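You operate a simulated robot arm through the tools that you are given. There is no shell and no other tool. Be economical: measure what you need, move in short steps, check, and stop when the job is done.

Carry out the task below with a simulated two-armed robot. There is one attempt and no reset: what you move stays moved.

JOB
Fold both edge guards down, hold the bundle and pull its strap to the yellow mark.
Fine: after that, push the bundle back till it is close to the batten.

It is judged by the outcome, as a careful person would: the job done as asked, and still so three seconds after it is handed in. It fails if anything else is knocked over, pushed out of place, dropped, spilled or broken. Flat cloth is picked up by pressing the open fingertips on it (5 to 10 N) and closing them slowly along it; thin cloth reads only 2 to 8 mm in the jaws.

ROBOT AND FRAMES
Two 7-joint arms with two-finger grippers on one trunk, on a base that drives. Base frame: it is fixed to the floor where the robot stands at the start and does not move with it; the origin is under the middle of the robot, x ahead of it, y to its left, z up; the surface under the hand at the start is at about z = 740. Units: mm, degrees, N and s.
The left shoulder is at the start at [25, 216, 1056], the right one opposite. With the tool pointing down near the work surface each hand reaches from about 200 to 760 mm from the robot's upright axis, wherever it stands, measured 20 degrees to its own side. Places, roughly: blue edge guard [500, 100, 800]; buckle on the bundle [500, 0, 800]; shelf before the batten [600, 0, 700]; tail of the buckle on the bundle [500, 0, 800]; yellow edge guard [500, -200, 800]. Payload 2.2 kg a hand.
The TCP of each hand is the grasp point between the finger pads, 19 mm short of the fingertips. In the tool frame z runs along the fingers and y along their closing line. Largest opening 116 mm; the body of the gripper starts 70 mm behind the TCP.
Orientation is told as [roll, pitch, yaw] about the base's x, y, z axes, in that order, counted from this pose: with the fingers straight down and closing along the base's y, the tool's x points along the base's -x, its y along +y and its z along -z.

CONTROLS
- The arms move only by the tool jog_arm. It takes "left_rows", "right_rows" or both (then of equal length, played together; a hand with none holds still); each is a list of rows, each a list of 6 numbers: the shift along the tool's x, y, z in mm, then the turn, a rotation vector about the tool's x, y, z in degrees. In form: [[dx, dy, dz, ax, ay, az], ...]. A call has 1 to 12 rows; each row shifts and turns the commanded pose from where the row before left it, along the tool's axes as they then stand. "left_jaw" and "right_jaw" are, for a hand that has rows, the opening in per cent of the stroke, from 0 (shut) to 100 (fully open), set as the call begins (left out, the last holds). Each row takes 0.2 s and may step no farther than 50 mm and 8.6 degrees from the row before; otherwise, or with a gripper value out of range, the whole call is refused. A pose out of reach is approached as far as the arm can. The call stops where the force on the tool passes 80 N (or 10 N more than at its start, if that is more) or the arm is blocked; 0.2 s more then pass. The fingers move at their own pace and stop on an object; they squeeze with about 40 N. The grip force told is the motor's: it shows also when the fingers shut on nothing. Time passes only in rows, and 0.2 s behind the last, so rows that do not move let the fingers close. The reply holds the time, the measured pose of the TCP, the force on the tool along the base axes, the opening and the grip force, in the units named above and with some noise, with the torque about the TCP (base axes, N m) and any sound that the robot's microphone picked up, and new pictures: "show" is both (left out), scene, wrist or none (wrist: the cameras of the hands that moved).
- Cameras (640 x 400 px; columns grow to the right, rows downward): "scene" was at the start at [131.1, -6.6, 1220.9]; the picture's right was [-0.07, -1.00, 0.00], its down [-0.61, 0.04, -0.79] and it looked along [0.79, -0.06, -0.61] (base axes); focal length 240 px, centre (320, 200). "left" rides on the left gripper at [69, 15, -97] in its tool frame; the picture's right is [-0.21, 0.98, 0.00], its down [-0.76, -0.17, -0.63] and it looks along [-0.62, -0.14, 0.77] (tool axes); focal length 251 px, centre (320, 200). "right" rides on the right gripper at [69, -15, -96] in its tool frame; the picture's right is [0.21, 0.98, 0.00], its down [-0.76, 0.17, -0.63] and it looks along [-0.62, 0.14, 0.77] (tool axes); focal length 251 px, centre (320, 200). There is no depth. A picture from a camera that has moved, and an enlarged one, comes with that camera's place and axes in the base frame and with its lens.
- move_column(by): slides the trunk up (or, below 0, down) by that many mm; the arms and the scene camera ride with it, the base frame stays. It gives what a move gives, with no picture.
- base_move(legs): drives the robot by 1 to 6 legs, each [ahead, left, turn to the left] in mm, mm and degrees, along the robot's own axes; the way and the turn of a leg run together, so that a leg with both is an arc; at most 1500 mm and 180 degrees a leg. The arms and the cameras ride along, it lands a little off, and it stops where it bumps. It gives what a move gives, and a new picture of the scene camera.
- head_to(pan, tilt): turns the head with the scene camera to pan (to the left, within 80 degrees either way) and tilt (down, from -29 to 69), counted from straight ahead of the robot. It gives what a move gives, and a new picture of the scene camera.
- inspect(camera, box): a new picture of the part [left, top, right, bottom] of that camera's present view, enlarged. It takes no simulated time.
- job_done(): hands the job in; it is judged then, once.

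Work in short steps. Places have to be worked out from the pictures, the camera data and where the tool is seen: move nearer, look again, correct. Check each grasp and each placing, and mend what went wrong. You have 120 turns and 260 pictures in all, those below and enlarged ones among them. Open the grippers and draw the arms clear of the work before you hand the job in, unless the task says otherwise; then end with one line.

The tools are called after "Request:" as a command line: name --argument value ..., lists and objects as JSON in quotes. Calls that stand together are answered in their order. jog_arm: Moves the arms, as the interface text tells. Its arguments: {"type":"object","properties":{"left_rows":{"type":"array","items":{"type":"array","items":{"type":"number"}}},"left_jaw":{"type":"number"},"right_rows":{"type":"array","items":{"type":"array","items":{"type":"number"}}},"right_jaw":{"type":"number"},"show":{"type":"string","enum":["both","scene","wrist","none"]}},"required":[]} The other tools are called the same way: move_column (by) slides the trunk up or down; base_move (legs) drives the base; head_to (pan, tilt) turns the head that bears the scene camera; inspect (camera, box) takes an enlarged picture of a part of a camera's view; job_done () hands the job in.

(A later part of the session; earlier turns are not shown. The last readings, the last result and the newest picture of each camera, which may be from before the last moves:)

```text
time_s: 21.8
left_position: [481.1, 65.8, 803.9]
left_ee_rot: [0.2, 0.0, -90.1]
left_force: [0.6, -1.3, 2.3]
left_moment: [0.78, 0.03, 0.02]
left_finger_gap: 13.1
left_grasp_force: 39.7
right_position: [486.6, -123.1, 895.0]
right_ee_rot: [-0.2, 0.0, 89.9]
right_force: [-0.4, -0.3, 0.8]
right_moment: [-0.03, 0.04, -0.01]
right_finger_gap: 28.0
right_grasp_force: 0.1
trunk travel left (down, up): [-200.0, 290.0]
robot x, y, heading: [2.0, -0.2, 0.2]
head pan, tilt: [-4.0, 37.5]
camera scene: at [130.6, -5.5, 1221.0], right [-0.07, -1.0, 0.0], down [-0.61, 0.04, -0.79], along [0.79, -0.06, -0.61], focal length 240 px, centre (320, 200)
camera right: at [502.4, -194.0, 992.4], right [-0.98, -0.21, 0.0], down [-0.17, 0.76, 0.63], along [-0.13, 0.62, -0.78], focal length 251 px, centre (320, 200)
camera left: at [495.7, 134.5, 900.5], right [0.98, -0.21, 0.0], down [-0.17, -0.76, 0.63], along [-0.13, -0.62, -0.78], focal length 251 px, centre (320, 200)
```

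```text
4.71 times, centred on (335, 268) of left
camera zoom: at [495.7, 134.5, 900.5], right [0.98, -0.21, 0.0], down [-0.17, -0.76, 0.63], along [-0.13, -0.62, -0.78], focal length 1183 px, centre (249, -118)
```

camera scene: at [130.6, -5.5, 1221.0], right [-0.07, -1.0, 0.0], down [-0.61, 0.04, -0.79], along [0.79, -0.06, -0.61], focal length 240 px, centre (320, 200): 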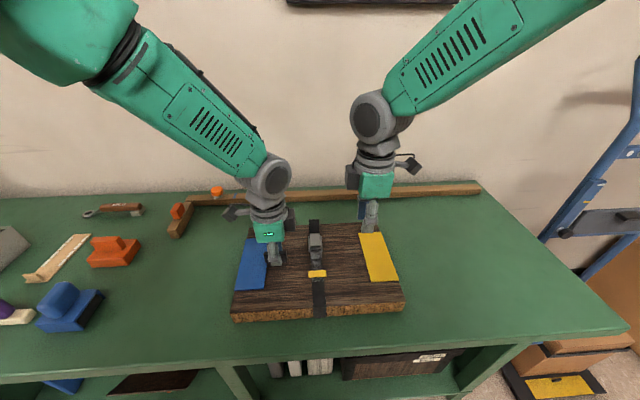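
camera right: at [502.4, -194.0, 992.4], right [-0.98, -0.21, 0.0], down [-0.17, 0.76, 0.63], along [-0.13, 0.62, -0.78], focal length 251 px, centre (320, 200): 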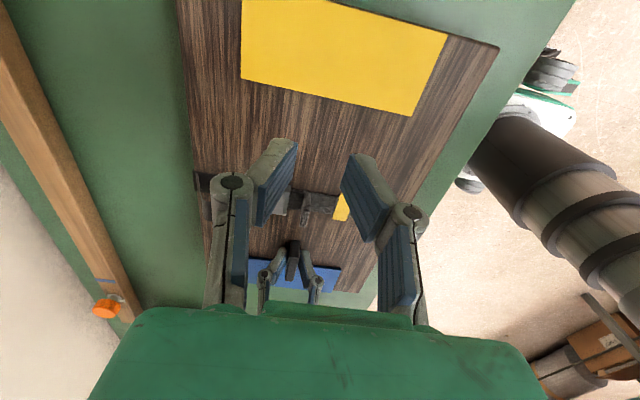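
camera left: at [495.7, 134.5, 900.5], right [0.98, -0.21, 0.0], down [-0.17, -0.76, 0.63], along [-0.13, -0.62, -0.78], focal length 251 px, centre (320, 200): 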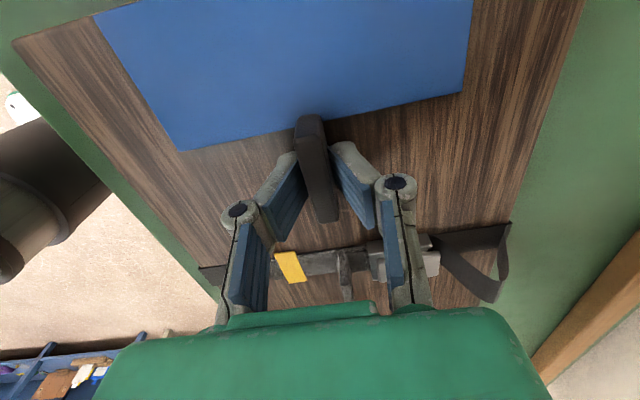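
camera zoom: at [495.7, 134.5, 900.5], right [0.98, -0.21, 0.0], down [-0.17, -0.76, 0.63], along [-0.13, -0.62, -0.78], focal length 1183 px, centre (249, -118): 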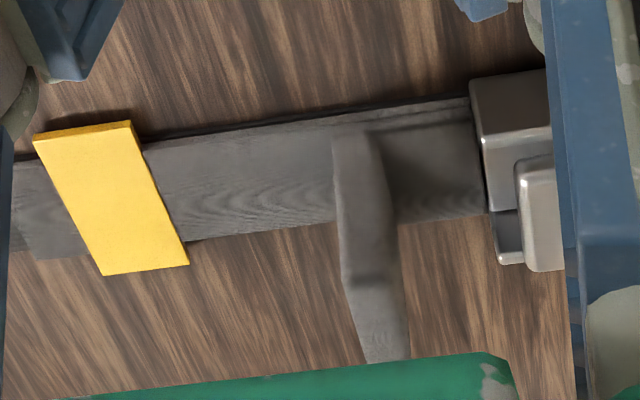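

The tab is about 7 mm thick at (482, −21), z 782–810, with the buckle starting at x≈501. I tilt the right wrist away from the left arm by 15° and move above the tab with a narrow opening.

Request:
jog_arm --right_rows '[[0, 0, 0, 0, -7.5, 0], [0, 0, 0, 0, -7.5, 0], [-28.4, 1.9, 20, 0, 0, 0], [-28.4, 1.9, 20, 0, 0, 0], [-28.4, 1.9, 20, 0, 0, 0]]' --right_jaw 18

```text
time_s: 23.0
left_position: [481.4, 67.0, 804.6]
left_ee_rot: [0.2, 0.0, -90.1]
left_force: [-0.6, 0.0, 0.4]
left_moment: [0.8, 0.0, -0.05]
left_finger_gap: 13.1
left_grasp_force: 39.4
right_position: [480.1, -24.8, 857.5]
right_ee_rot: [-0.2, -15.0, 89.9]
right_force: [-0.5, 0.4, -0.5]
right_moment: [-0.01, 0.0, 0.0]
right_finger_gap: 21.0
right_grasp_force: 0.0
trunk travel left (down, up): [-200.0, 290.0]
robot x, y, heading: [-2.1, 0.1, -0.1]
head pan, tilt: [-4.0, 37.5]
camera scene: at [130.8, -5.3, 1220.9], right [-0.07, -1.0, 0.0], down [-0.61, 0.04, -0.79], along [0.79, -0.06, -0.61], focal length 240 px, centre (320, 200)
camera right: at [496.5, -118.8, 934.3], right [-0.98, -0.21, -0.06], down [-0.17, 0.57, 0.81], along [-0.13, 0.8, -0.59], focal length 251 px, centre (320, 200)
```

scene: 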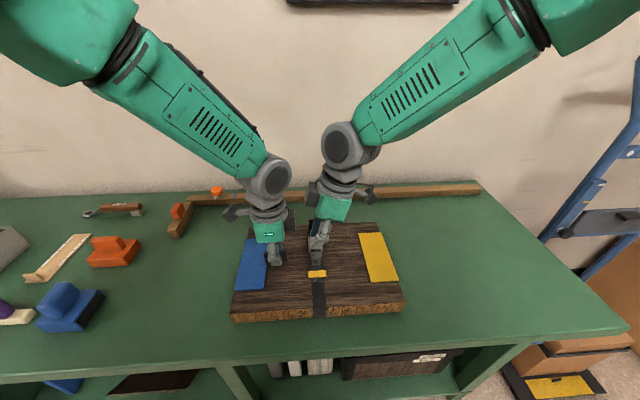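
right: 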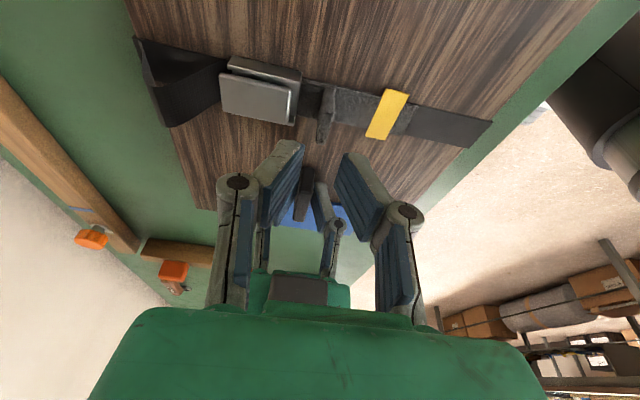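

Alignment is good (tab at x≈481). Lowering straight down around the tab.

Request:
jog_arm --right_rows '[[4, -0.3, 14.8, 0, 0, 0], [4, -0.3, 14.8, 0, 0, 0], [4, -0.3, 14.8, 0, 0, 0]]'

```text
time_s: 23.8
left_position: [480.3, 66.7, 804.2]
left_ee_rot: [0.2, 0.0, -90.0]
left_force: [1.0, -0.4, -0.5]
left_moment: [0.11, 0.01, 0.03]
left_finger_gap: 12.7
left_grasp_force: 39.2
right_position: [481.0, -25.1, 812.0]
right_ee_rot: [-0.1, -15.0, 90.1]
right_force: [-2.4, 0.6, 2.4]
right_moment: [-0.01, 0.0, -0.02]
right_finger_gap: 19.9
right_grasp_force: 0.1
trunk travel left (down, up): [-200.0, 290.0]
robot x, y, heading: [5.0, -1.2, 0.1]
head pan, tilt: [-4.0, 37.5]
camera scene: at [130.8, -6.8, 1220.9], right [-0.07, -1.0, 0.0], down [-0.61, 0.04, -0.79], along [0.79, -0.05, -0.61], focal length 240 px, centre (320, 200)
camera right: at [496.4, -118.7, 888.6], right [-0.98, -0.21, -0.06], down [-0.17, 0.57, 0.81], along [-0.13, 0.8, -0.59], focal length 251 px, centre (320, 200)
```

scene: 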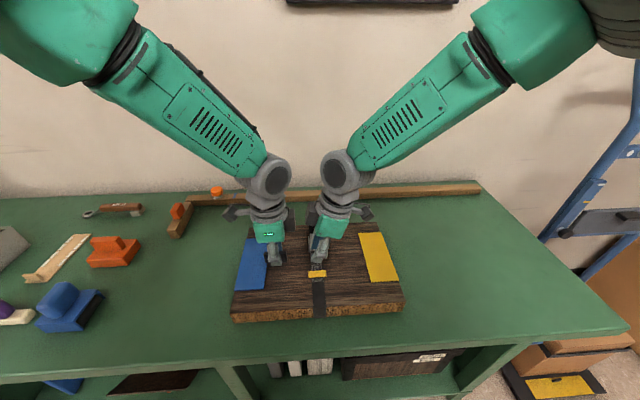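
right: 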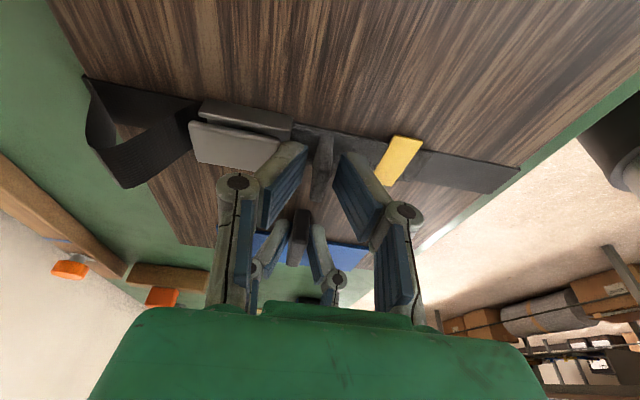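

The tab is between the fingers; close on it.

Request:
jog_arm --right_rows '[[0, 0, 0, 0, 0, 0], [0, 0, 0, 0, 0, 0], [0, 0, 0, 0, 0, 0]]' --right_jaw 0 --show "wrist"

Request:
inspect --camera "right" --box '[220, 90, 440, 240]'

```text
time_s: 24.6
left_position: [480.9, 65.1, 803.7]
left_ee_rot: [0.3, 0.0, -90.0]
left_force: [3.3, -0.3, 0.0]
left_moment: [0.17, -0.04, 0.18]
left_finger_gap: 12.7
left_grasp_force: 39.7
right_position: [481.0, -24.9, 812.8]
right_ee_rot: [-0.1, -15.0, 90.0]
right_force: [-2.6, 1.0, -0.6]
right_moment: [-0.02, 0.04, 0.1]
right_finger_gap: 7.5
right_grasp_force: 35.3
trunk travel left (down, up): [-200.0, 290.0]
robot x, y, heading: [-1.3, 1.5, 0.3]
head pan, tilt: [-4.0, 37.5]
camera right: at [496.7, -118.8, 888.4], right [-0.98, -0.21, -0.06], down [-0.17, 0.57, 0.81], along [-0.14, 0.8, -0.59], focal length 251 px, centre (320, 200)
```

right: 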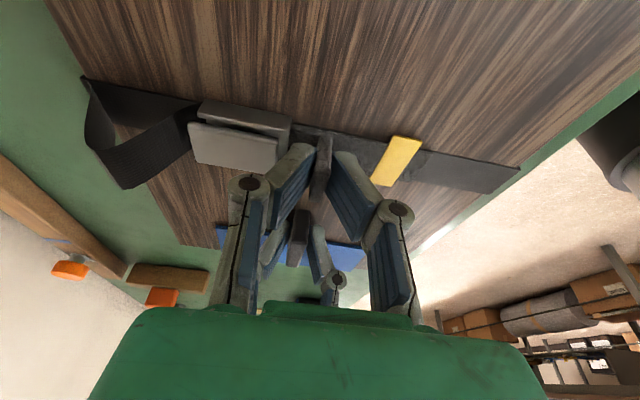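

```text
2.67 times, centred on (330, 165) of right
camera zoom: at [496.7, -118.8, 888.4], right [-0.98, -0.21, -0.06], down [-0.17, 0.57, 0.81], along [-0.14, 0.8, -0.59], focal length 670 px, centre (293, 293)
```

zoom: 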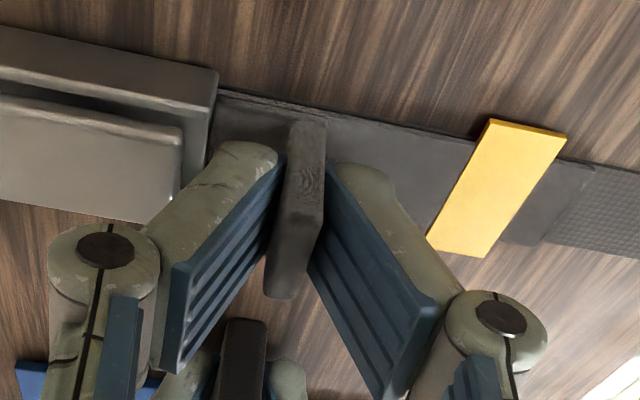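

Tab gripped at 7.5 mm. Pull toward the robot by 20 mm first, checking the bundle stays.

Request:
jog_arm --right_rows '[[0, 4, 0, 0, 0, 0], [0, 4, 0, 0, 0, 0], [0, 4, 0, 0, 0, 0], [0, 4, 0, 0, 0, 0], [0, 4, 0, 0, 0, 0]]'

Request:
inspect --camera "right" --box '[220, 90, 440, 240]'

```text
time_s: 25.8
left_position: [481.2, 64.9, 804.6]
left_ee_rot: [0.2, 0.0, -89.9]
left_force: [-1.7, -8.5, 4.2]
left_moment: [-0.4, 0.07, 0.03]
left_finger_gap: 12.9
left_grasp_force: 39.1
right_position: [461.2, -25.8, 813.1]
right_ee_rot: [-0.1, -15.0, 90.0]
right_force: [0.1, 7.1, -2.6]
right_moment: [0.28, -0.05, 0.0]
right_finger_gap: 7.4
right_grasp_force: 35.0
trunk travel left (down, up): [-200.0, 290.0]
robot x, y, heading: [-3.0, 0.8, 0.1]
head pan, tilt: [-4.0, 37.5]
camera scene: at [131.4, -6.8, 1220.8], right [-0.07, -1.0, 0.0], down [-0.61, 0.04, -0.79], along [0.79, -0.05, -0.61], focal length 240 px, centre (320, 200)
camera right: at [477.3, -119.3, 888.5], right [-0.98, -0.21, -0.06], down [-0.17, 0.57, 0.81], along [-0.13, 0.8, -0.59], focal length 251 px, centre (320, 200)
```

scene: 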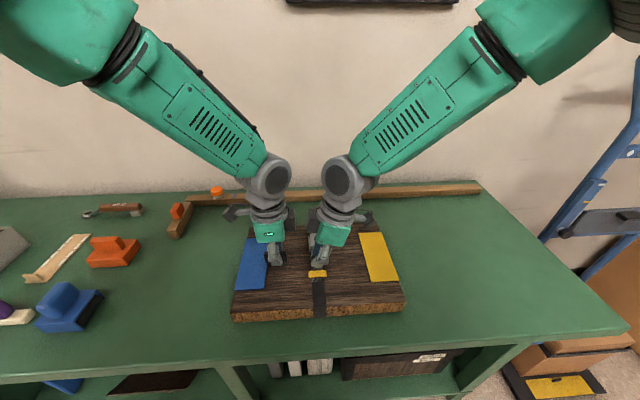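
right: 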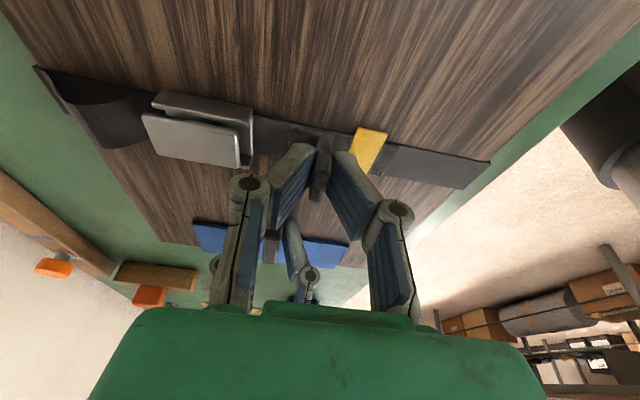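

```text
2.67 times, centred on (330, 165) of right
camera zoom: at [477.3, -119.3, 888.5], right [-0.98, -0.21, -0.06], down [-0.17, 0.57, 0.81], along [-0.13, 0.8, -0.59], focal length 670 px, centre (293, 293)
```

zoom: 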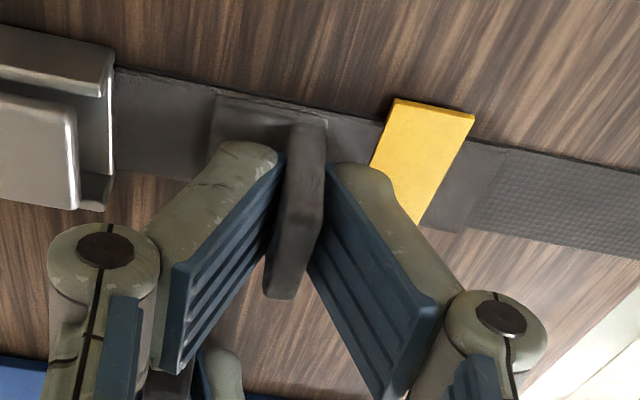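

The tab slid 20 mm with the bundle still in place. The mark centre is at x≈440; pulling 16 mm more.

Request:
jog_arm --right_rows '[[0, 4, 0, 0, 0, 0], [0, 4, 0, 0, 0, 0], [0, 4, 0, 0, 0, 0], [0, 4, 0, 0, 0, 0], [0, 0, 0, 0, 0, 0]]' --show "wrist"

Request:
inspect --camera "right" --box '[220, 90, 440, 240]'

Request:
inspect --camera "left" --box '[180, 200, 420, 320]'

Request:
inspect --camera "scene" --box '[280, 220, 360, 300]'

```text
time_s: 27.0
left_position: [481.5, 64.9, 804.7]
left_ee_rot: [0.2, 0.0, -90.0]
left_force: [-0.1, -9.8, 5.0]
left_moment: [-0.24, 0.04, 0.15]
left_finger_gap: 13.1
left_grasp_force: 39.1
right_position: [445.2, -27.1, 811.5]
right_ee_rot: [-0.1, -15.0, 90.0]
right_force: [0.5, 9.6, -3.3]
right_moment: [0.17, 0.0, 0.02]
right_finger_gap: 7.4
right_grasp_force: 35.1
trunk travel left (down, up): [-200.0, 290.0]
robot x, y, heading: [-2.9, -0.0, 0.1]
head pan, tilt: [-4.0, 37.5]
camera right: at [461.0, -119.5, 888.7], right [-0.98, -0.21, -0.06], down [-0.17, 0.57, 0.81], along [-0.14, 0.8, -0.59], focal length 251 px, centre (320, 200)
```

right: 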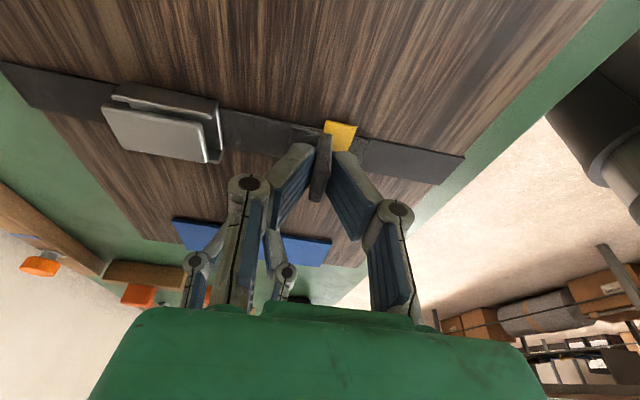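

```text
2.67 times, centred on (330, 165) of right
camera zoom: at [461.0, -119.5, 888.7], right [-0.98, -0.21, -0.06], down [-0.17, 0.57, 0.81], along [-0.14, 0.8, -0.59], focal length 670 px, centre (293, 293)
```

zoom: 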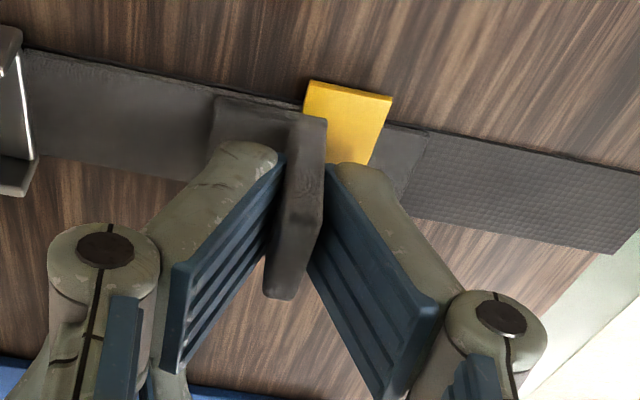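

```text
2.67 times, centred on (300, 260) of left
camera zoom: at [495.9, 133.1, 900.5], right [0.98, -0.21, 0.0], down [-0.17, -0.76, 0.63], along [-0.13, -0.62, -0.78], focal length 670 px, centre (373, 40)
```

zoom: 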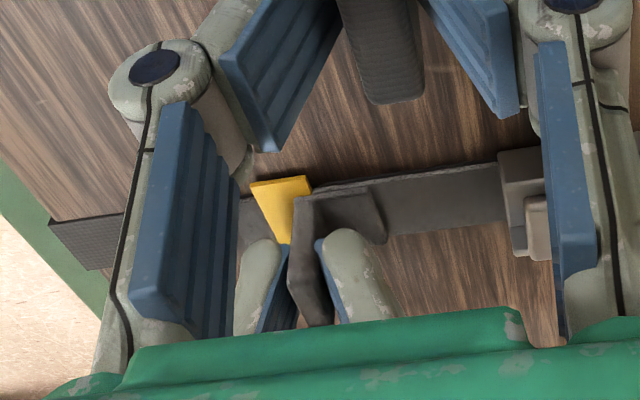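

```text
5.00 times, centred on (320, 260) of scene
camera zoom: at [131.1, -7.1, 1220.9], right [-0.07, -1.0, 0.0], down [-0.61, 0.04, -0.79], along [0.79, -0.05, -0.61], focal length 1202 px, centre (320, -100)
```

zoom: 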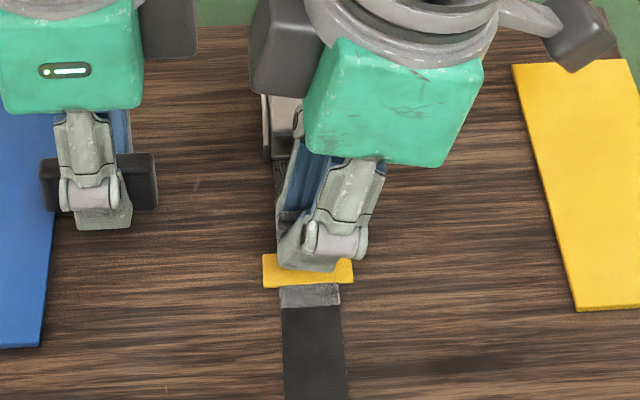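

The tab's front is now over the mark's rear half; the far slack loop has disappeared. Pull 5 mm more to centre it, watching the force.

Request:
jog_arm --right_rows '[[0, 2, 0, 0, 0, 0], [0, 2, 0, 0, 0, 0], [0, 1.2, 0, 0, 0, 0], [0, 0, 0, 0, 0, 0]]' --show "wrist"

Request:
inspect --camera "right" --box '[220, 90, 440, 240]'

Request:
inspect --camera "left" --box '[180, 200, 420, 320]'

```text
time_s: 28.0
left_position: [480.6, 64.4, 805.3]
left_ee_rot: [0.3, 0.0, -89.9]
left_force: [-0.2, -15.0, 4.5]
left_moment: [-0.28, 0.0, 0.27]
left_finger_gap: 12.9
left_grasp_force: 39.5
right_position: [439.8, -26.7, 811.2]
right_ee_rot: [-0.1, -15.2, 90.1]
right_force: [0.6, 14.5, -3.1]
right_moment: [0.2, -0.03, 0.09]
right_finger_gap: 7.2
right_grasp_force: 35.1
trunk travel left (down, up): [-200.0, 290.0]
robot x, y, heading: [-2.6, 2.9, -0.3]
head pan, tilt: [-4.0, 37.5]
camera right: at [455.9, -120.0, 888.7], right [-0.98, -0.21, -0.06], down [-0.17, 0.57, 0.81], along [-0.13, 0.8, -0.59], focal length 251 px, centre (320, 200)
```

right: 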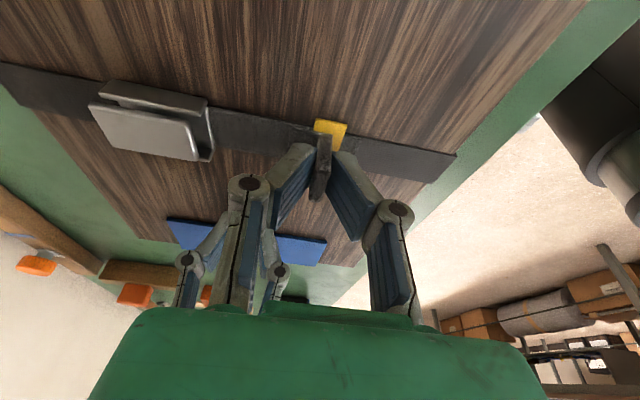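

```text
2.67 times, centred on (330, 165) of right
camera zoom: at [455.9, -120.0, 888.7], right [-0.98, -0.21, -0.06], down [-0.17, 0.57, 0.81], along [-0.13, 0.8, -0.59], focal length 670 px, centre (293, 293)
```

zoom: 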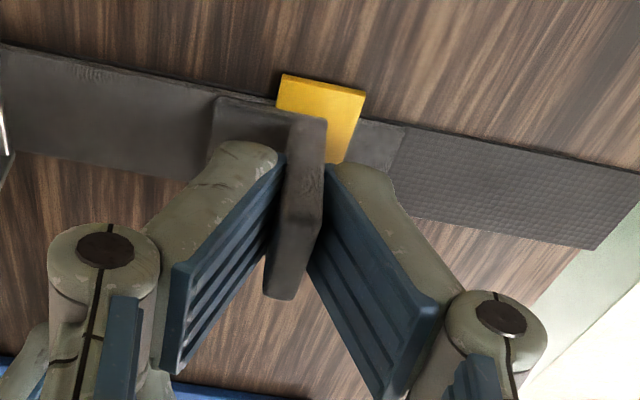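

```text
2.67 times, centred on (300, 260) of left
camera zoom: at [495.7, 133.0, 900.5], right [0.98, -0.21, 0.0], down [-0.17, -0.76, 0.63], along [-0.13, -0.62, -0.77], focal length 670 px, centre (373, 40)
```

zoom: 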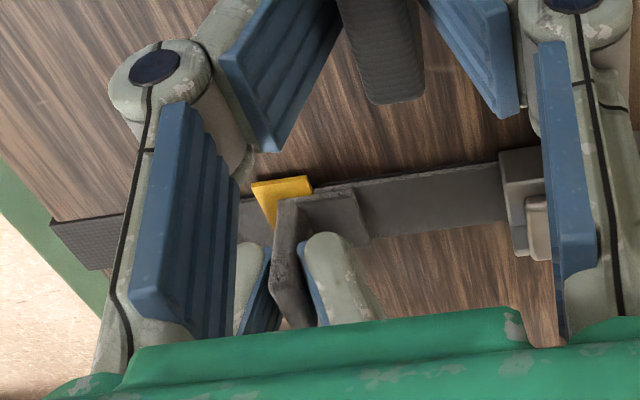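

The tab sits centred over the mark and x force is near zero. Release the right fingers a little and lift away, with the left still holding.

Request:
jog_arm --right_rows '[[0, 0, 0, 0, 0, 0], [0, 0, 0, 0, 0, 0], [0, 0, -20, 0, 0, 0], [0, 0, -30, 0, 0, 0], [0, 0, -40, 0, 0, 0]]' --right_jaw 20

Request:
inspect --camera "right" --box '[200, 60, 480, 230]'

Request:
inspect --camera "left" --box '[180, 200, 420, 320]'

```text
time_s: 29.2
left_position: [479.9, 63.9, 804.0]
left_ee_rot: [0.1, 0.0, -90.0]
left_force: [-0.9, 1.0, 0.4]
left_moment: [0.43, -0.1, 0.02]
left_finger_gap: 13.1
left_grasp_force: 39.4
right_position: [440.4, -48.9, 898.9]
right_ee_rot: [-0.2, -15.1, 90.1]
right_force: [-0.3, 0.1, -0.6]
right_moment: [0.02, -0.03, -0.01]
right_finger_gap: 23.3
right_grasp_force: 0.0
trunk travel left (down, up): [-200.0, 290.0]
robot x, y, heading: [-2.6, 0.1, -0.2]
head pan, tilt: [-4.0, 37.5]
camera scene: at [129.9, -7.5, 1221.0], right [-0.07, -1.0, 0.0], down [-0.61, 0.04, -0.79], along [0.79, -0.05, -0.61], focal length 240 px, centre (320, 200)
camera right: at [456.4, -142.8, 976.0], right [-0.98, -0.21, -0.06], down [-0.17, 0.57, 0.81], along [-0.13, 0.8, -0.59], focal length 251 px, centre (320, 200)
```

scene: 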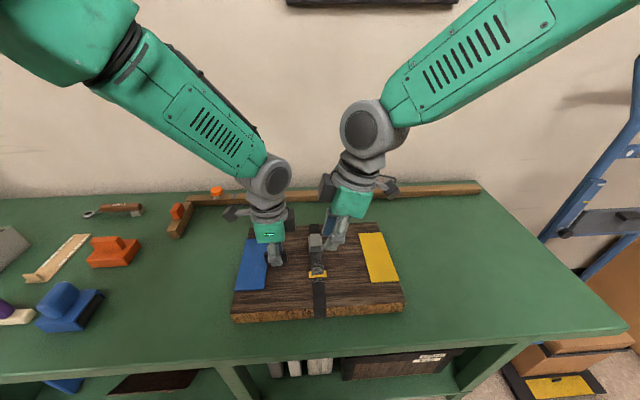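
right: 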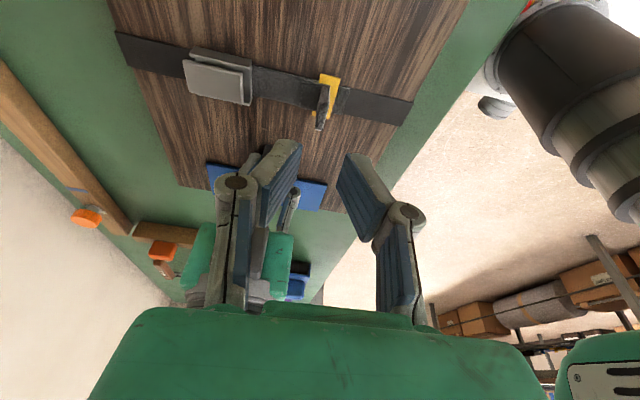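

```text
2.29 times, centred on (340, 145) of right
camera zoom: at [456.4, -142.8, 976.0], right [-0.98, -0.21, -0.06], down [-0.17, 0.57, 0.81], along [-0.13, 0.8, -0.59], focal length 575 px, centre (274, 326)
```

zoom: 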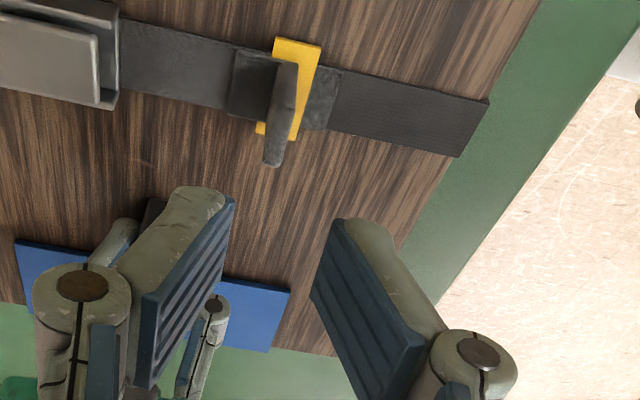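

```text
2.67 times, centred on (300, 260) of left
camera zoom: at [494.7, 132.7, 900.3], right [0.98, -0.21, 0.0], down [-0.17, -0.76, 0.63], along [-0.13, -0.62, -0.78], focal length 670 px, centre (373, 40)
```

zoom: 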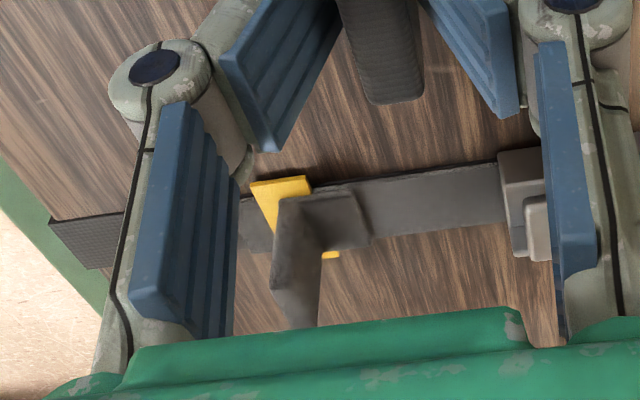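

The tab stays on the mark after release. Now I let go of the block, raise both hands clear, and bring them back in front of the bundle's near face.

Request:
jog_arm --left_rows '[[0, 0, 0, 0, 0, 0], [0, 0, 0, 0, 0, 0], [0, 0, -40, 0, 0, 0], [0, 0, -45, 0, 0, 0], [0, -35, 0, 0, 0, 0], [0, -35, 0, 0, 0, 0], [0, -35, 0, 0, 0, 0], [0, -40, 0, 0, 0, 0]]' --left_jaw 40 --right_rows '[[0, 0, 0, 0, 7.5, 0], [0, 0, 0, 0, 7.6, 0], [18, 25, 0, 0, 0, 0], [18, 25, 0, 0, 0, 0], [18, 25, 0, 0, 0, 0], [17, 25, 0, 0, 0, 0], [0, 5, 0, 0, 0, 0], [0, 0, 0, 0, 0, 0]]' --right_jaw 0 --show "scene"

Request:
inspect --camera "scene" --box '[210, 170, 430, 330]'

```text
time_s: 31.0
left_position: [335.5, 64.9, 892.0]
left_ee_rot: [0.3, 0.0, -89.9]
left_force: [-0.9, -0.1, -0.1]
left_moment: [0.01, -0.05, 0.01]
left_finger_gap: 46.1
left_grasp_force: 0.1
right_position: [330.0, -119.9, 897.2]
right_ee_rot: [-0.2, 0.0, 90.0]
right_force: [0.4, -0.2, 0.9]
right_moment: [-0.03, 0.0, 0.01]
right_finger_gap: 0.0
right_grasp_force: 28.6
trunk travel left (down, up): [-200.0, 290.0]
robot x, y, heading: [2.6, -1.9, -0.0]
head pan, tilt: [-4.0, 37.5]
camera scene: at [127.4, -7.0, 1221.3], right [-0.07, -1.0, 0.0], down [-0.61, 0.04, -0.79], along [0.79, -0.06, -0.61], focal length 240 px, centre (320, 200)
```

scene: 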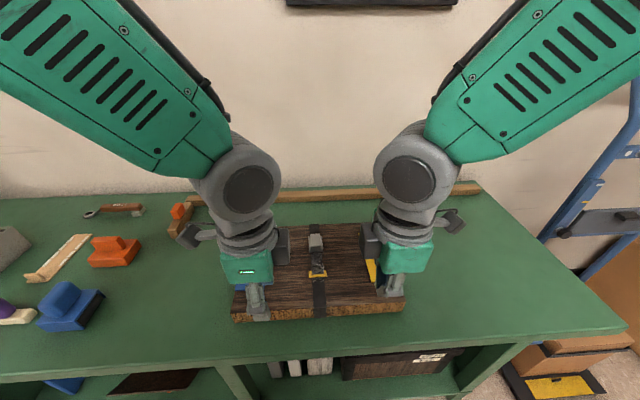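

```text
2.50 times, centred on (320, 250) of scene
camera zoom: at [127.4, -7.0, 1221.3], right [-0.07, -1.0, 0.0], down [-0.61, 0.04, -0.79], along [0.79, -0.06, -0.61], focal length 601 px, centre (320, 75)
```

zoom: 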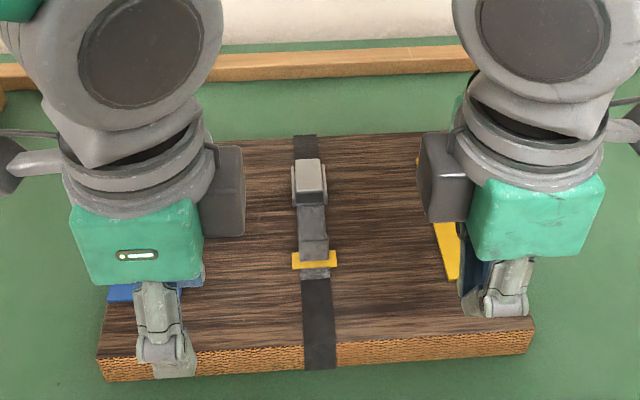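

The hands stand symmetric about the bundle's centre (y≈−27). Close the left fingers and lower both in front of the near face to z≈768.

Request:
jog_arm --left_rows '[[0, -3, 0, 0, 0, 0], [0, -3, 31, 0, 0, 0], [0, 0, 31, 0, 0, 0], [0, 0, 31, 0, 0, 0], [0, 0, 31, 0, 0, 0]]' --left_jaw 0 --right_rows '[[0, 0, 0, 0, 0, 0], [0, 0, 32, 0, 0, 0], [0, 0, 32, 0, 0, 0], [0, 0, 32, 0, 0, 0], [0, 0, 32, 0, 0, 0]]'

```text
time_s: 32.2
left_position: [339.4, 64.0, 776.1]
left_ee_rot: [0.8, -1.7, -88.9]
left_force: [0.3, -0.6, 0.5]
left_moment: [-0.01, 0.02, 0.01]
left_finger_gap: 0.0
left_grasp_force: 28.0
right_position: [334.3, -119.5, 770.1]
right_ee_rot: [-0.1, 0.0, 90.0]
right_force: [0.2, 0.8, 1.6]
right_moment: [-0.02, 0.03, -0.05]
right_finger_gap: 0.0
right_grasp_force: 27.9
trunk travel left (down, up): [-200.0, 290.0]
robot x, y, heading: [0.8, 1.2, 0.3]
head pan, tilt: [-4.0, 37.5]
camera scene: at [131.1, -6.4, 1220.8], right [-0.07, -1.0, 0.0], down [-0.61, 0.04, -0.79], along [0.79, -0.06, -0.61], focal length 240 px, centre (320, 200)
camera right: at [349.7, -190.8, 868.5], right [-0.98, -0.21, 0.0], down [-0.17, 0.76, 0.63], along [-0.13, 0.62, -0.78], focal length 251 px, centre (320, 200)
camera left: at [351.9, 136.2, 869.4], right [0.98, -0.19, 0.02], down [-0.16, -0.74, 0.65], along [-0.11, -0.64, -0.76], focal length 251 px, centre (320, 200)
```

scene: 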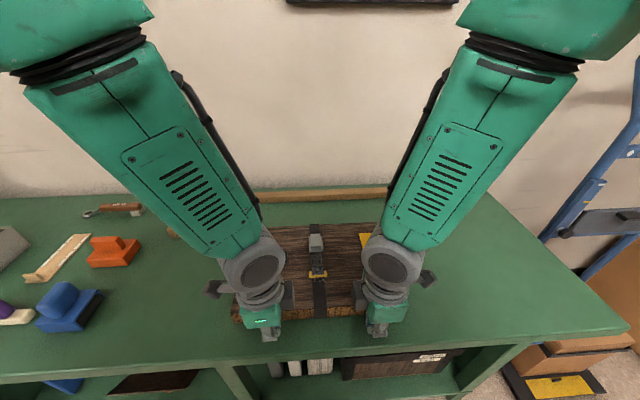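
right: 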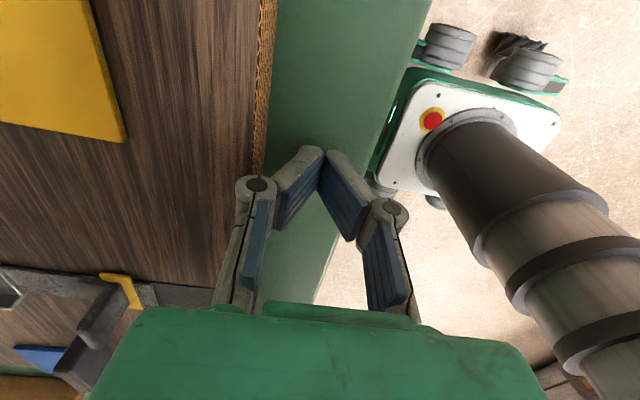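
left: 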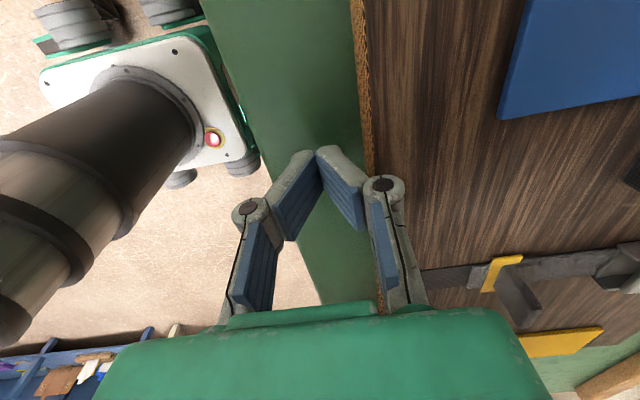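

The closed fingers form a V that would overhang the slab edge in this orientation, so I turn both hands back to yaw 0 to push with the flat finger sides, raising slightly as they turn.

Request:
jog_arm --left_rows '[[0, 0, -4, 0, 0, -8.18], [0, 0, -4, 0, 0, -8.18], [0, 0, -4, 0, 0, -8.18], [0, 0, -4, 0, 0, -8.18], [0, 0, -4, 0, 0, -8.18], [0, 0, 0, 0, 0, -8.18], [0, 0, 0, 0, 0, -8.18], [0, 0, 0, 0, 0, -8.18], [0, 0, 0, 0, 0, -8.18], [0, 0, 0, 0, 0, -8.18], [0, 0, 0, 0, 0, -8.2]]' --right_rows '[[0, 0, -4, 0, 0, 8.18], [0, 0, -4, 0, 0, 8.18], [0, 0, -4, 0, 0, 8.18], [0, 0, -4, 0, 0, 8.18], [0, 0, -4, 0, 0, 8.18], [0, 0, 0, 0, 0, 8.18], [0, 0, 0, 0, 0, 8.18], [0, 0, 0, 0, 0, 8.18], [0, 0, 0, 0, 0, 8.18], [0, 0, 0, 0, 0, 8.18], [0, 0, 0, 0, 0, 8.2]]' --show "wrist"

```text
time_s: 34.6
left_position: [342.2, 64.2, 801.5]
left_ee_rot: [-4.1, -0.2, 3.3]
left_force: [-0.6, 0.2, 0.4]
left_moment: [-0.03, -0.01, 0.01]
left_finger_gap: 0.0
left_grasp_force: 28.6
right_position: [337.4, -121.9, 793.4]
right_ee_rot: [0.8, 0.0, -0.9]
right_force: [-0.2, -0.5, -0.1]
right_moment: [0.0, 0.0, -0.02]
right_finger_gap: 0.0
right_grasp_force: 28.9
trunk travel left (down, up): [-200.0, 290.0]
robot x, y, heading: [-1.3, -0.1, 0.1]
head pan, tilt: [-4.0, 37.5]
camera right: at [268.3, -138.4, 890.1], right [-0.2, 0.98, 0.01], down [0.76, 0.15, 0.64], along [0.62, 0.14, -0.77], focal length 251 px, centre (320, 200)
camera left: at [272.5, 81.1, 896.1], right [0.16, 0.98, -0.07], down [0.76, -0.08, 0.65], along [0.63, -0.15, -0.76], focal length 251 px, centre (320, 200)
```

right: 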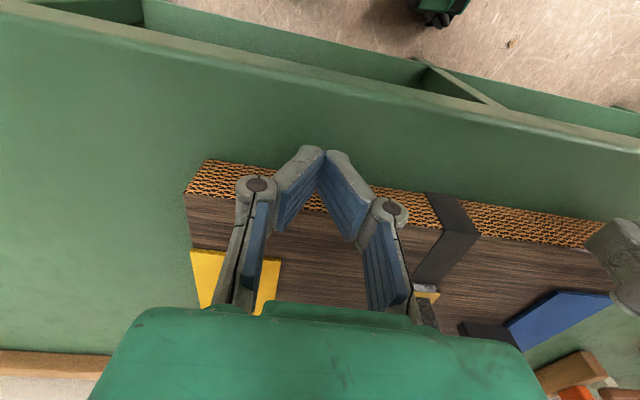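
left: 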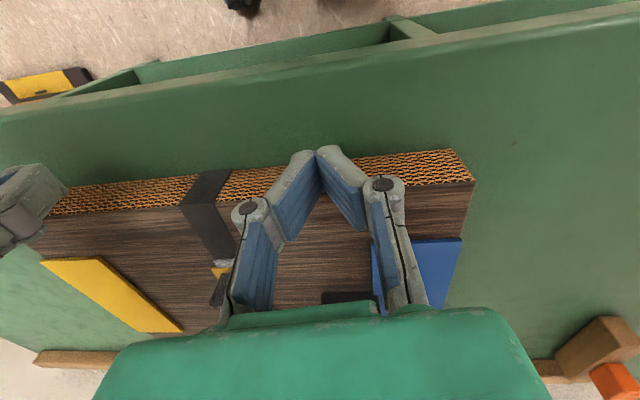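

The left arm is cramped this close; I back the base up 100 mm so both arms work in comfortable range.

Request:
base_move --legs '[[-100, 0, 0]]'

```text
time_s: 35.8
left_position: [241.7, 60.7, 802.4]
left_ee_rot: [-4.1, -0.4, 2.8]
left_force: [0.1, -0.3, 0.5]
left_moment: [0.01, -0.04, 0.02]
left_finger_gap: 0.0
left_grasp_force: 28.3
right_position: [236.2, -120.3, 793.8]
right_ee_rot: [0.8, -0.4, -0.6]
right_force: [0.0, -0.3, 0.7]
right_moment: [-0.03, -0.04, -0.05]
right_finger_gap: 0.2
right_grasp_force: 28.6
trunk travel left (down, up): [-200.0, 290.0]
robot x, y, heading: [-99.7, -1.3, -0.0]
head pan, tilt: [-4.0, 37.5]
camera scene: at [29.2, -7.1, 1221.1], right [-0.07, -1.0, 0.0], down [-0.61, 0.04, -0.79], along [0.79, -0.06, -0.61], focal length 240 px, centre (320, 200)
```

scene: 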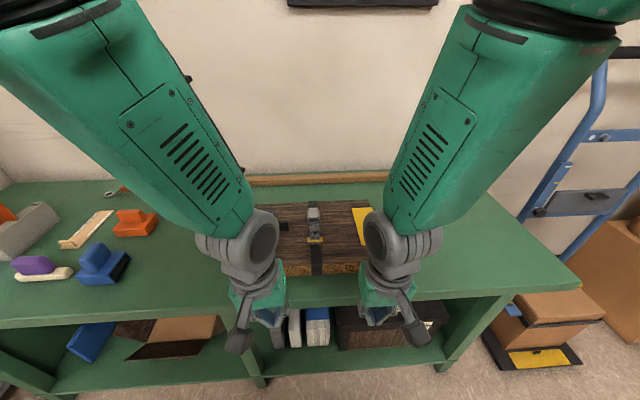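

Extend both hands forward 95 mm, still above the table and short of the slab face.

Request:
jog_arm --left_rows '[[-32, 0, 0, 0, 0, 0], [-32, 0, 0, 0, 0, 0], [-31, 0, 0, 0, 0, 0], [0, 0, 0, 0, 0, 0]]' --right_rows '[[-32, 0, 0, 0, 0, 0], [-32, 0, 0, 0, 0, 0], [-31, 0, 0, 0, 0, 0], [0, 0, 0, 0, 0, 0]]' --show "none"

```text
time_s: 36.8
left_position: [336.8, 66.6, 804.9]
left_ee_rot: [-4.0, -0.4, 2.8]
left_force: [0.6, 0.7, 0.4]
left_moment: [-0.01, -0.03, 0.01]
left_finger_gap: 0.1
left_grasp_force: 29.1
right_position: [330.6, -119.7, 796.6]
right_ee_rot: [0.8, -0.6, -0.5]
right_force: [-0.5, -0.5, 0.2]
right_moment: [-0.02, -0.04, 0.0]
right_finger_gap: 0.0
right_grasp_force: 28.6
trunk travel left (down, up): [-200.0, 290.0]
robot x, y, heading: [-98.6, -0.1, 0.0]
head pan, tilt: [-4.0, 37.5]
```

Now lower both to z≈768 and straighten the left hand.

Request:
jog_arm --left_rows '[[0, 0, 18, -4, 0, 2.8], [4, 0, 18, 0, 0, 0], [0, 0, 0, 0, 0, 0]]' --right_rows '[[0, 0, 14, 0, 0, 0], [0, 0, 14, 0, 0, 0], [0, 0, 0, 0, 0, 0]]' --show "wrist"

```text
time_s: 37.5
left_position: [340.2, 70.0, 775.0]
left_ee_rot: [-2.2, -0.3, 2.2]
left_force: [-0.2, -0.3, -0.7]
left_moment: [0.02, -0.05, -0.01]
left_finger_gap: 0.1
left_grasp_force: 28.6
right_position: [329.7, -120.3, 769.8]
right_ee_rot: [0.8, -0.4, -0.6]
right_force: [-0.5, -0.8, 0.5]
right_moment: [0.01, -0.03, 0.05]
right_finger_gap: 0.2
right_grasp_force: 28.4
trunk travel left (down, up): [-200.0, 290.0]
robot x, y, heading: [-97.1, -0.7, 0.2]
head pan, tilt: [-4.0, 37.5]
camera right: at [261.1, -138.1, 866.4], right [-0.2, 0.98, 0.01], down [0.75, 0.15, 0.64], along [0.63, 0.14, -0.77], focal length 251 px, centre (320, 200)
camera left: at [269.9, 85.6, 869.4], right [0.18, 0.98, -0.04], down [0.76, -0.11, 0.64], along [0.63, -0.14, -0.76], focal length 251 px, centre (320, 200)
```

right: 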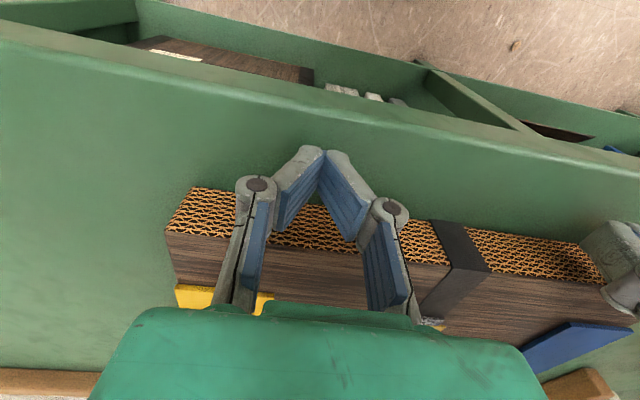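
left: 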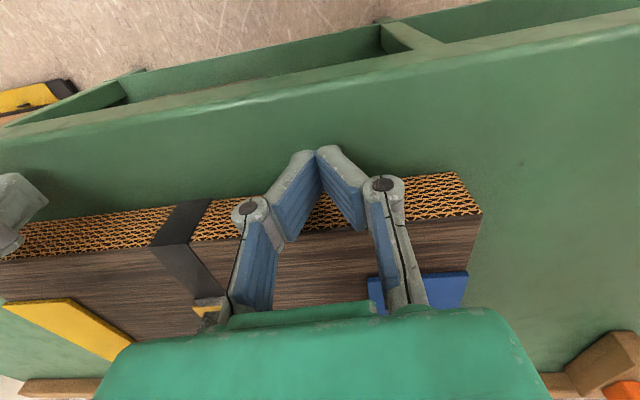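

Both are in front of the face. First push to TCP x≈400, in small steps with the right hand catching up, then check for rotation.

Request:
jog_arm --left_rows '[[0, 0, 0, 0, 0, 0], [-8, 0, 0, 0, 0, 0], [-8, 0, 0, 0, 0, 0], [-8, 0, 0, 0, 0, 0], [-8, 0, 0, 0, 0, 0], [-8, 0, 0, 0, 0, 0], [-8, 0, 0, 0, 0, 0], [-8, 0, 0, 0, 0, 0]]' --right_rows '[[-10, 0, 0, 0, 0, 0], [-8, 0, 0, 0, 0, 0], [-8, 0, 0, 0, 0, 0], [-8, 0, 0, 0, 0, 0], [-8, 0, 0, 0, 0, 0], [-8, 0, 0, 0, 0, 0], [-8, 0, 0, 0, 0, 0], [-8, 0, 0, 0, 0, 0]]'

```text
time_s: 39.4
left_position: [390.5, 69.4, 769.5]
left_ee_rot: [-0.6, -0.4, 0.6]
left_force: [-0.6, 0.6, -0.4]
left_moment: [-0.01, 0.03, 0.06]
left_finger_gap: 0.0
left_grasp_force: 28.4
right_position: [397.7, -120.8, 769.9]
right_ee_rot: [0.7, -0.4, -0.5]
right_force: [-0.8, 0.2, 0.0]
right_moment: [-0.03, 0.02, 0.01]
right_finger_gap: 0.0
right_grasp_force: 28.3
trunk travel left (down, up): [-200.0, 290.0]
robot x, y, heading: [-94.2, -0.3, 0.1]
head pan, tilt: [-4.0, 37.5]
camera scene: at [31.6, -7.0, 1220.8], right [-0.07, -1.0, 0.0], down [-0.61, 0.04, -0.79], along [0.79, -0.06, -0.61], focal length 240 px, centre (320, 200)
camera right: at [327.7, -139.1, 866.1], right [-0.21, 0.98, 0.01], down [0.75, 0.15, 0.64], along [0.62, 0.14, -0.77], focal length 251 px, centre (320, 200)
camera left: at [320.5, 83.5, 864.7], right [0.2, 0.98, -0.01], down [0.75, -0.15, 0.64], along [0.63, -0.14, -0.77], focal length 251 px, centre (320, 200)
```

scene: 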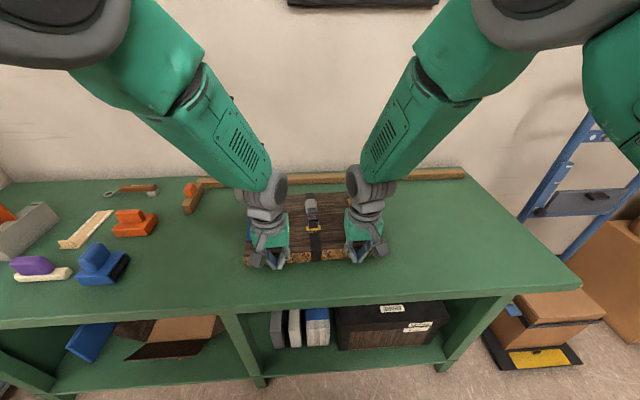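
right: 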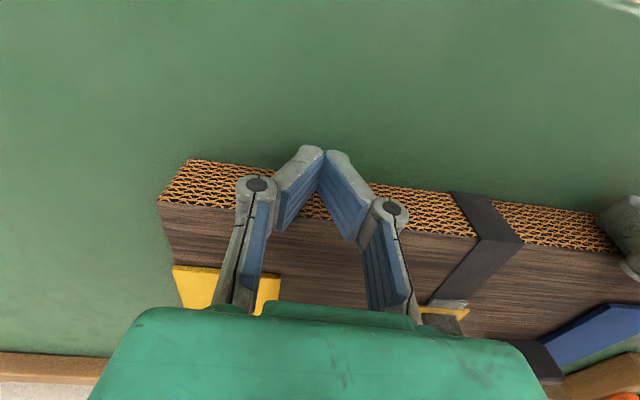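
left: 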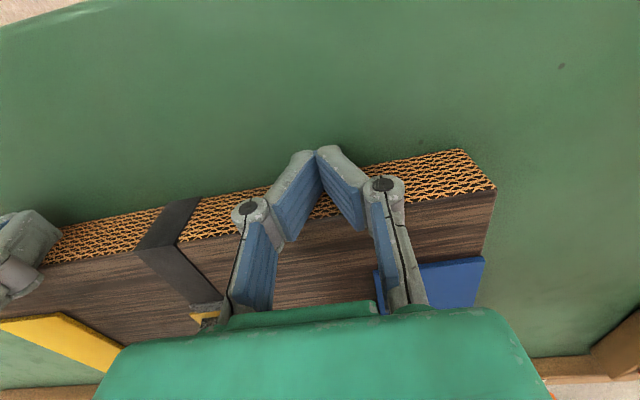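

The left lags by 7 mm, so it catches up first, then both push another 48 mm.

Request:
jog_arm --left_rows '[[-7, 0, 0, 0, 0, 0], [-8, 0, 0, 0, 0, 0], [-8, 0, 0, 0, 0, 0], [-8, 0, 0, 0, 0, 0], [-8, 0, 0, 0, 0, 0], [-8, 0, 0, 0, 0, 0], [-8, 0, 0, 0, 0, 0]]' --right_rows '[[0, 0, 0, 0, 0, 0], [-8, 0, 0, 0, 0, 0], [-8, 0, 0, 0, 0, 0], [-8, 0, 0, 0, 0, 0], [-8, 0, 0, 0, 0, 0], [-8, 0, 0, 0, 0, 0], [-8, 0, 0, 0, 0, 0]]'

Request:
inspect --camera "scene" --box '[220, 160, 420, 280]'

```text
time_s: 41.0
left_position: [443.3, 66.1, 767.2]
left_ee_rot: [-0.1, -0.5, 0.0]
left_force: [-0.2, -0.3, -0.5]
left_moment: [0.03, 0.0, 0.02]
left_finger_gap: 0.0
left_grasp_force: 28.8
right_position: [445.2, -122.2, 767.7]
right_ee_rot: [0.8, -0.3, -0.6]
right_force: [-0.6, -0.1, -0.1]
right_moment: [-0.04, 0.02, 0.01]
right_finger_gap: 0.0
right_grasp_force: 28.5
trunk travel left (down, up): [-200.0, 290.0]
robot x, y, heading: [-96.8, -1.7, 0.1]
head pan, tilt: [-4.0, 37.5]
camera scene: at [32.0, -7.0, 1220.8], right [-0.07, -1.0, 0.0], down [-0.61, 0.04, -0.79], along [0.79, -0.06, -0.61], focal length 240 px, centre (320, 200)
camera right: at [376.0, -139.5, 865.9], right [-0.2, 0.98, 0.01], down [0.75, 0.15, 0.64], along [0.62, 0.14, -0.77], focal length 251 px, centre (320, 200)
camera left: at [373.7, 80.1, 863.8], right [0.21, 0.98, 0.0], down [0.75, -0.17, 0.64], along [0.62, -0.14, -0.77], focal length 251 px, centre (320, 200)
```

scene: 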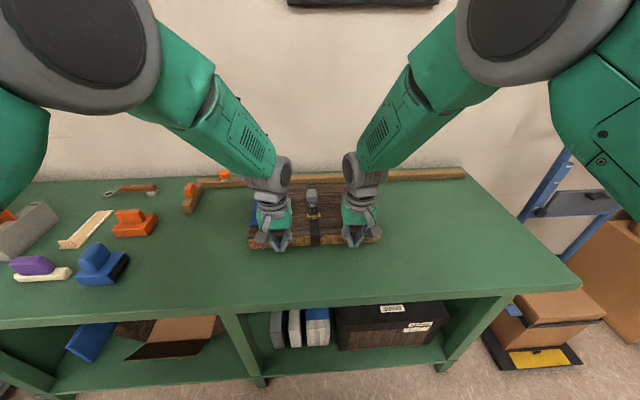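
right: 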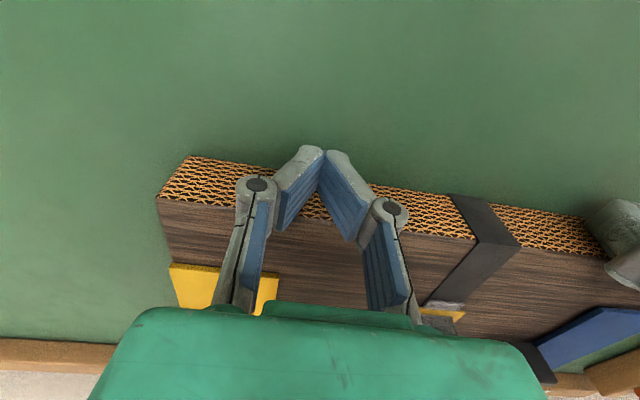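
left: 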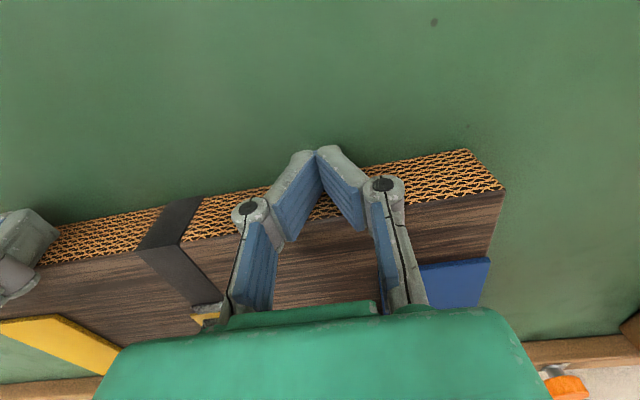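

```text
3.20 times, centred on (320, 220) of scene
camera zoom: at [32.0, -7.0, 1220.8], right [-0.07, -1.0, 0.0], down [-0.61, 0.04, -0.79], along [0.79, -0.06, -0.61], focal length 769 px, centre (320, 136)
```

zoom: 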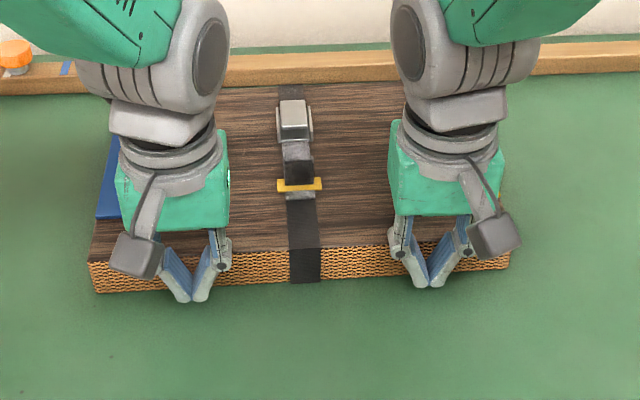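

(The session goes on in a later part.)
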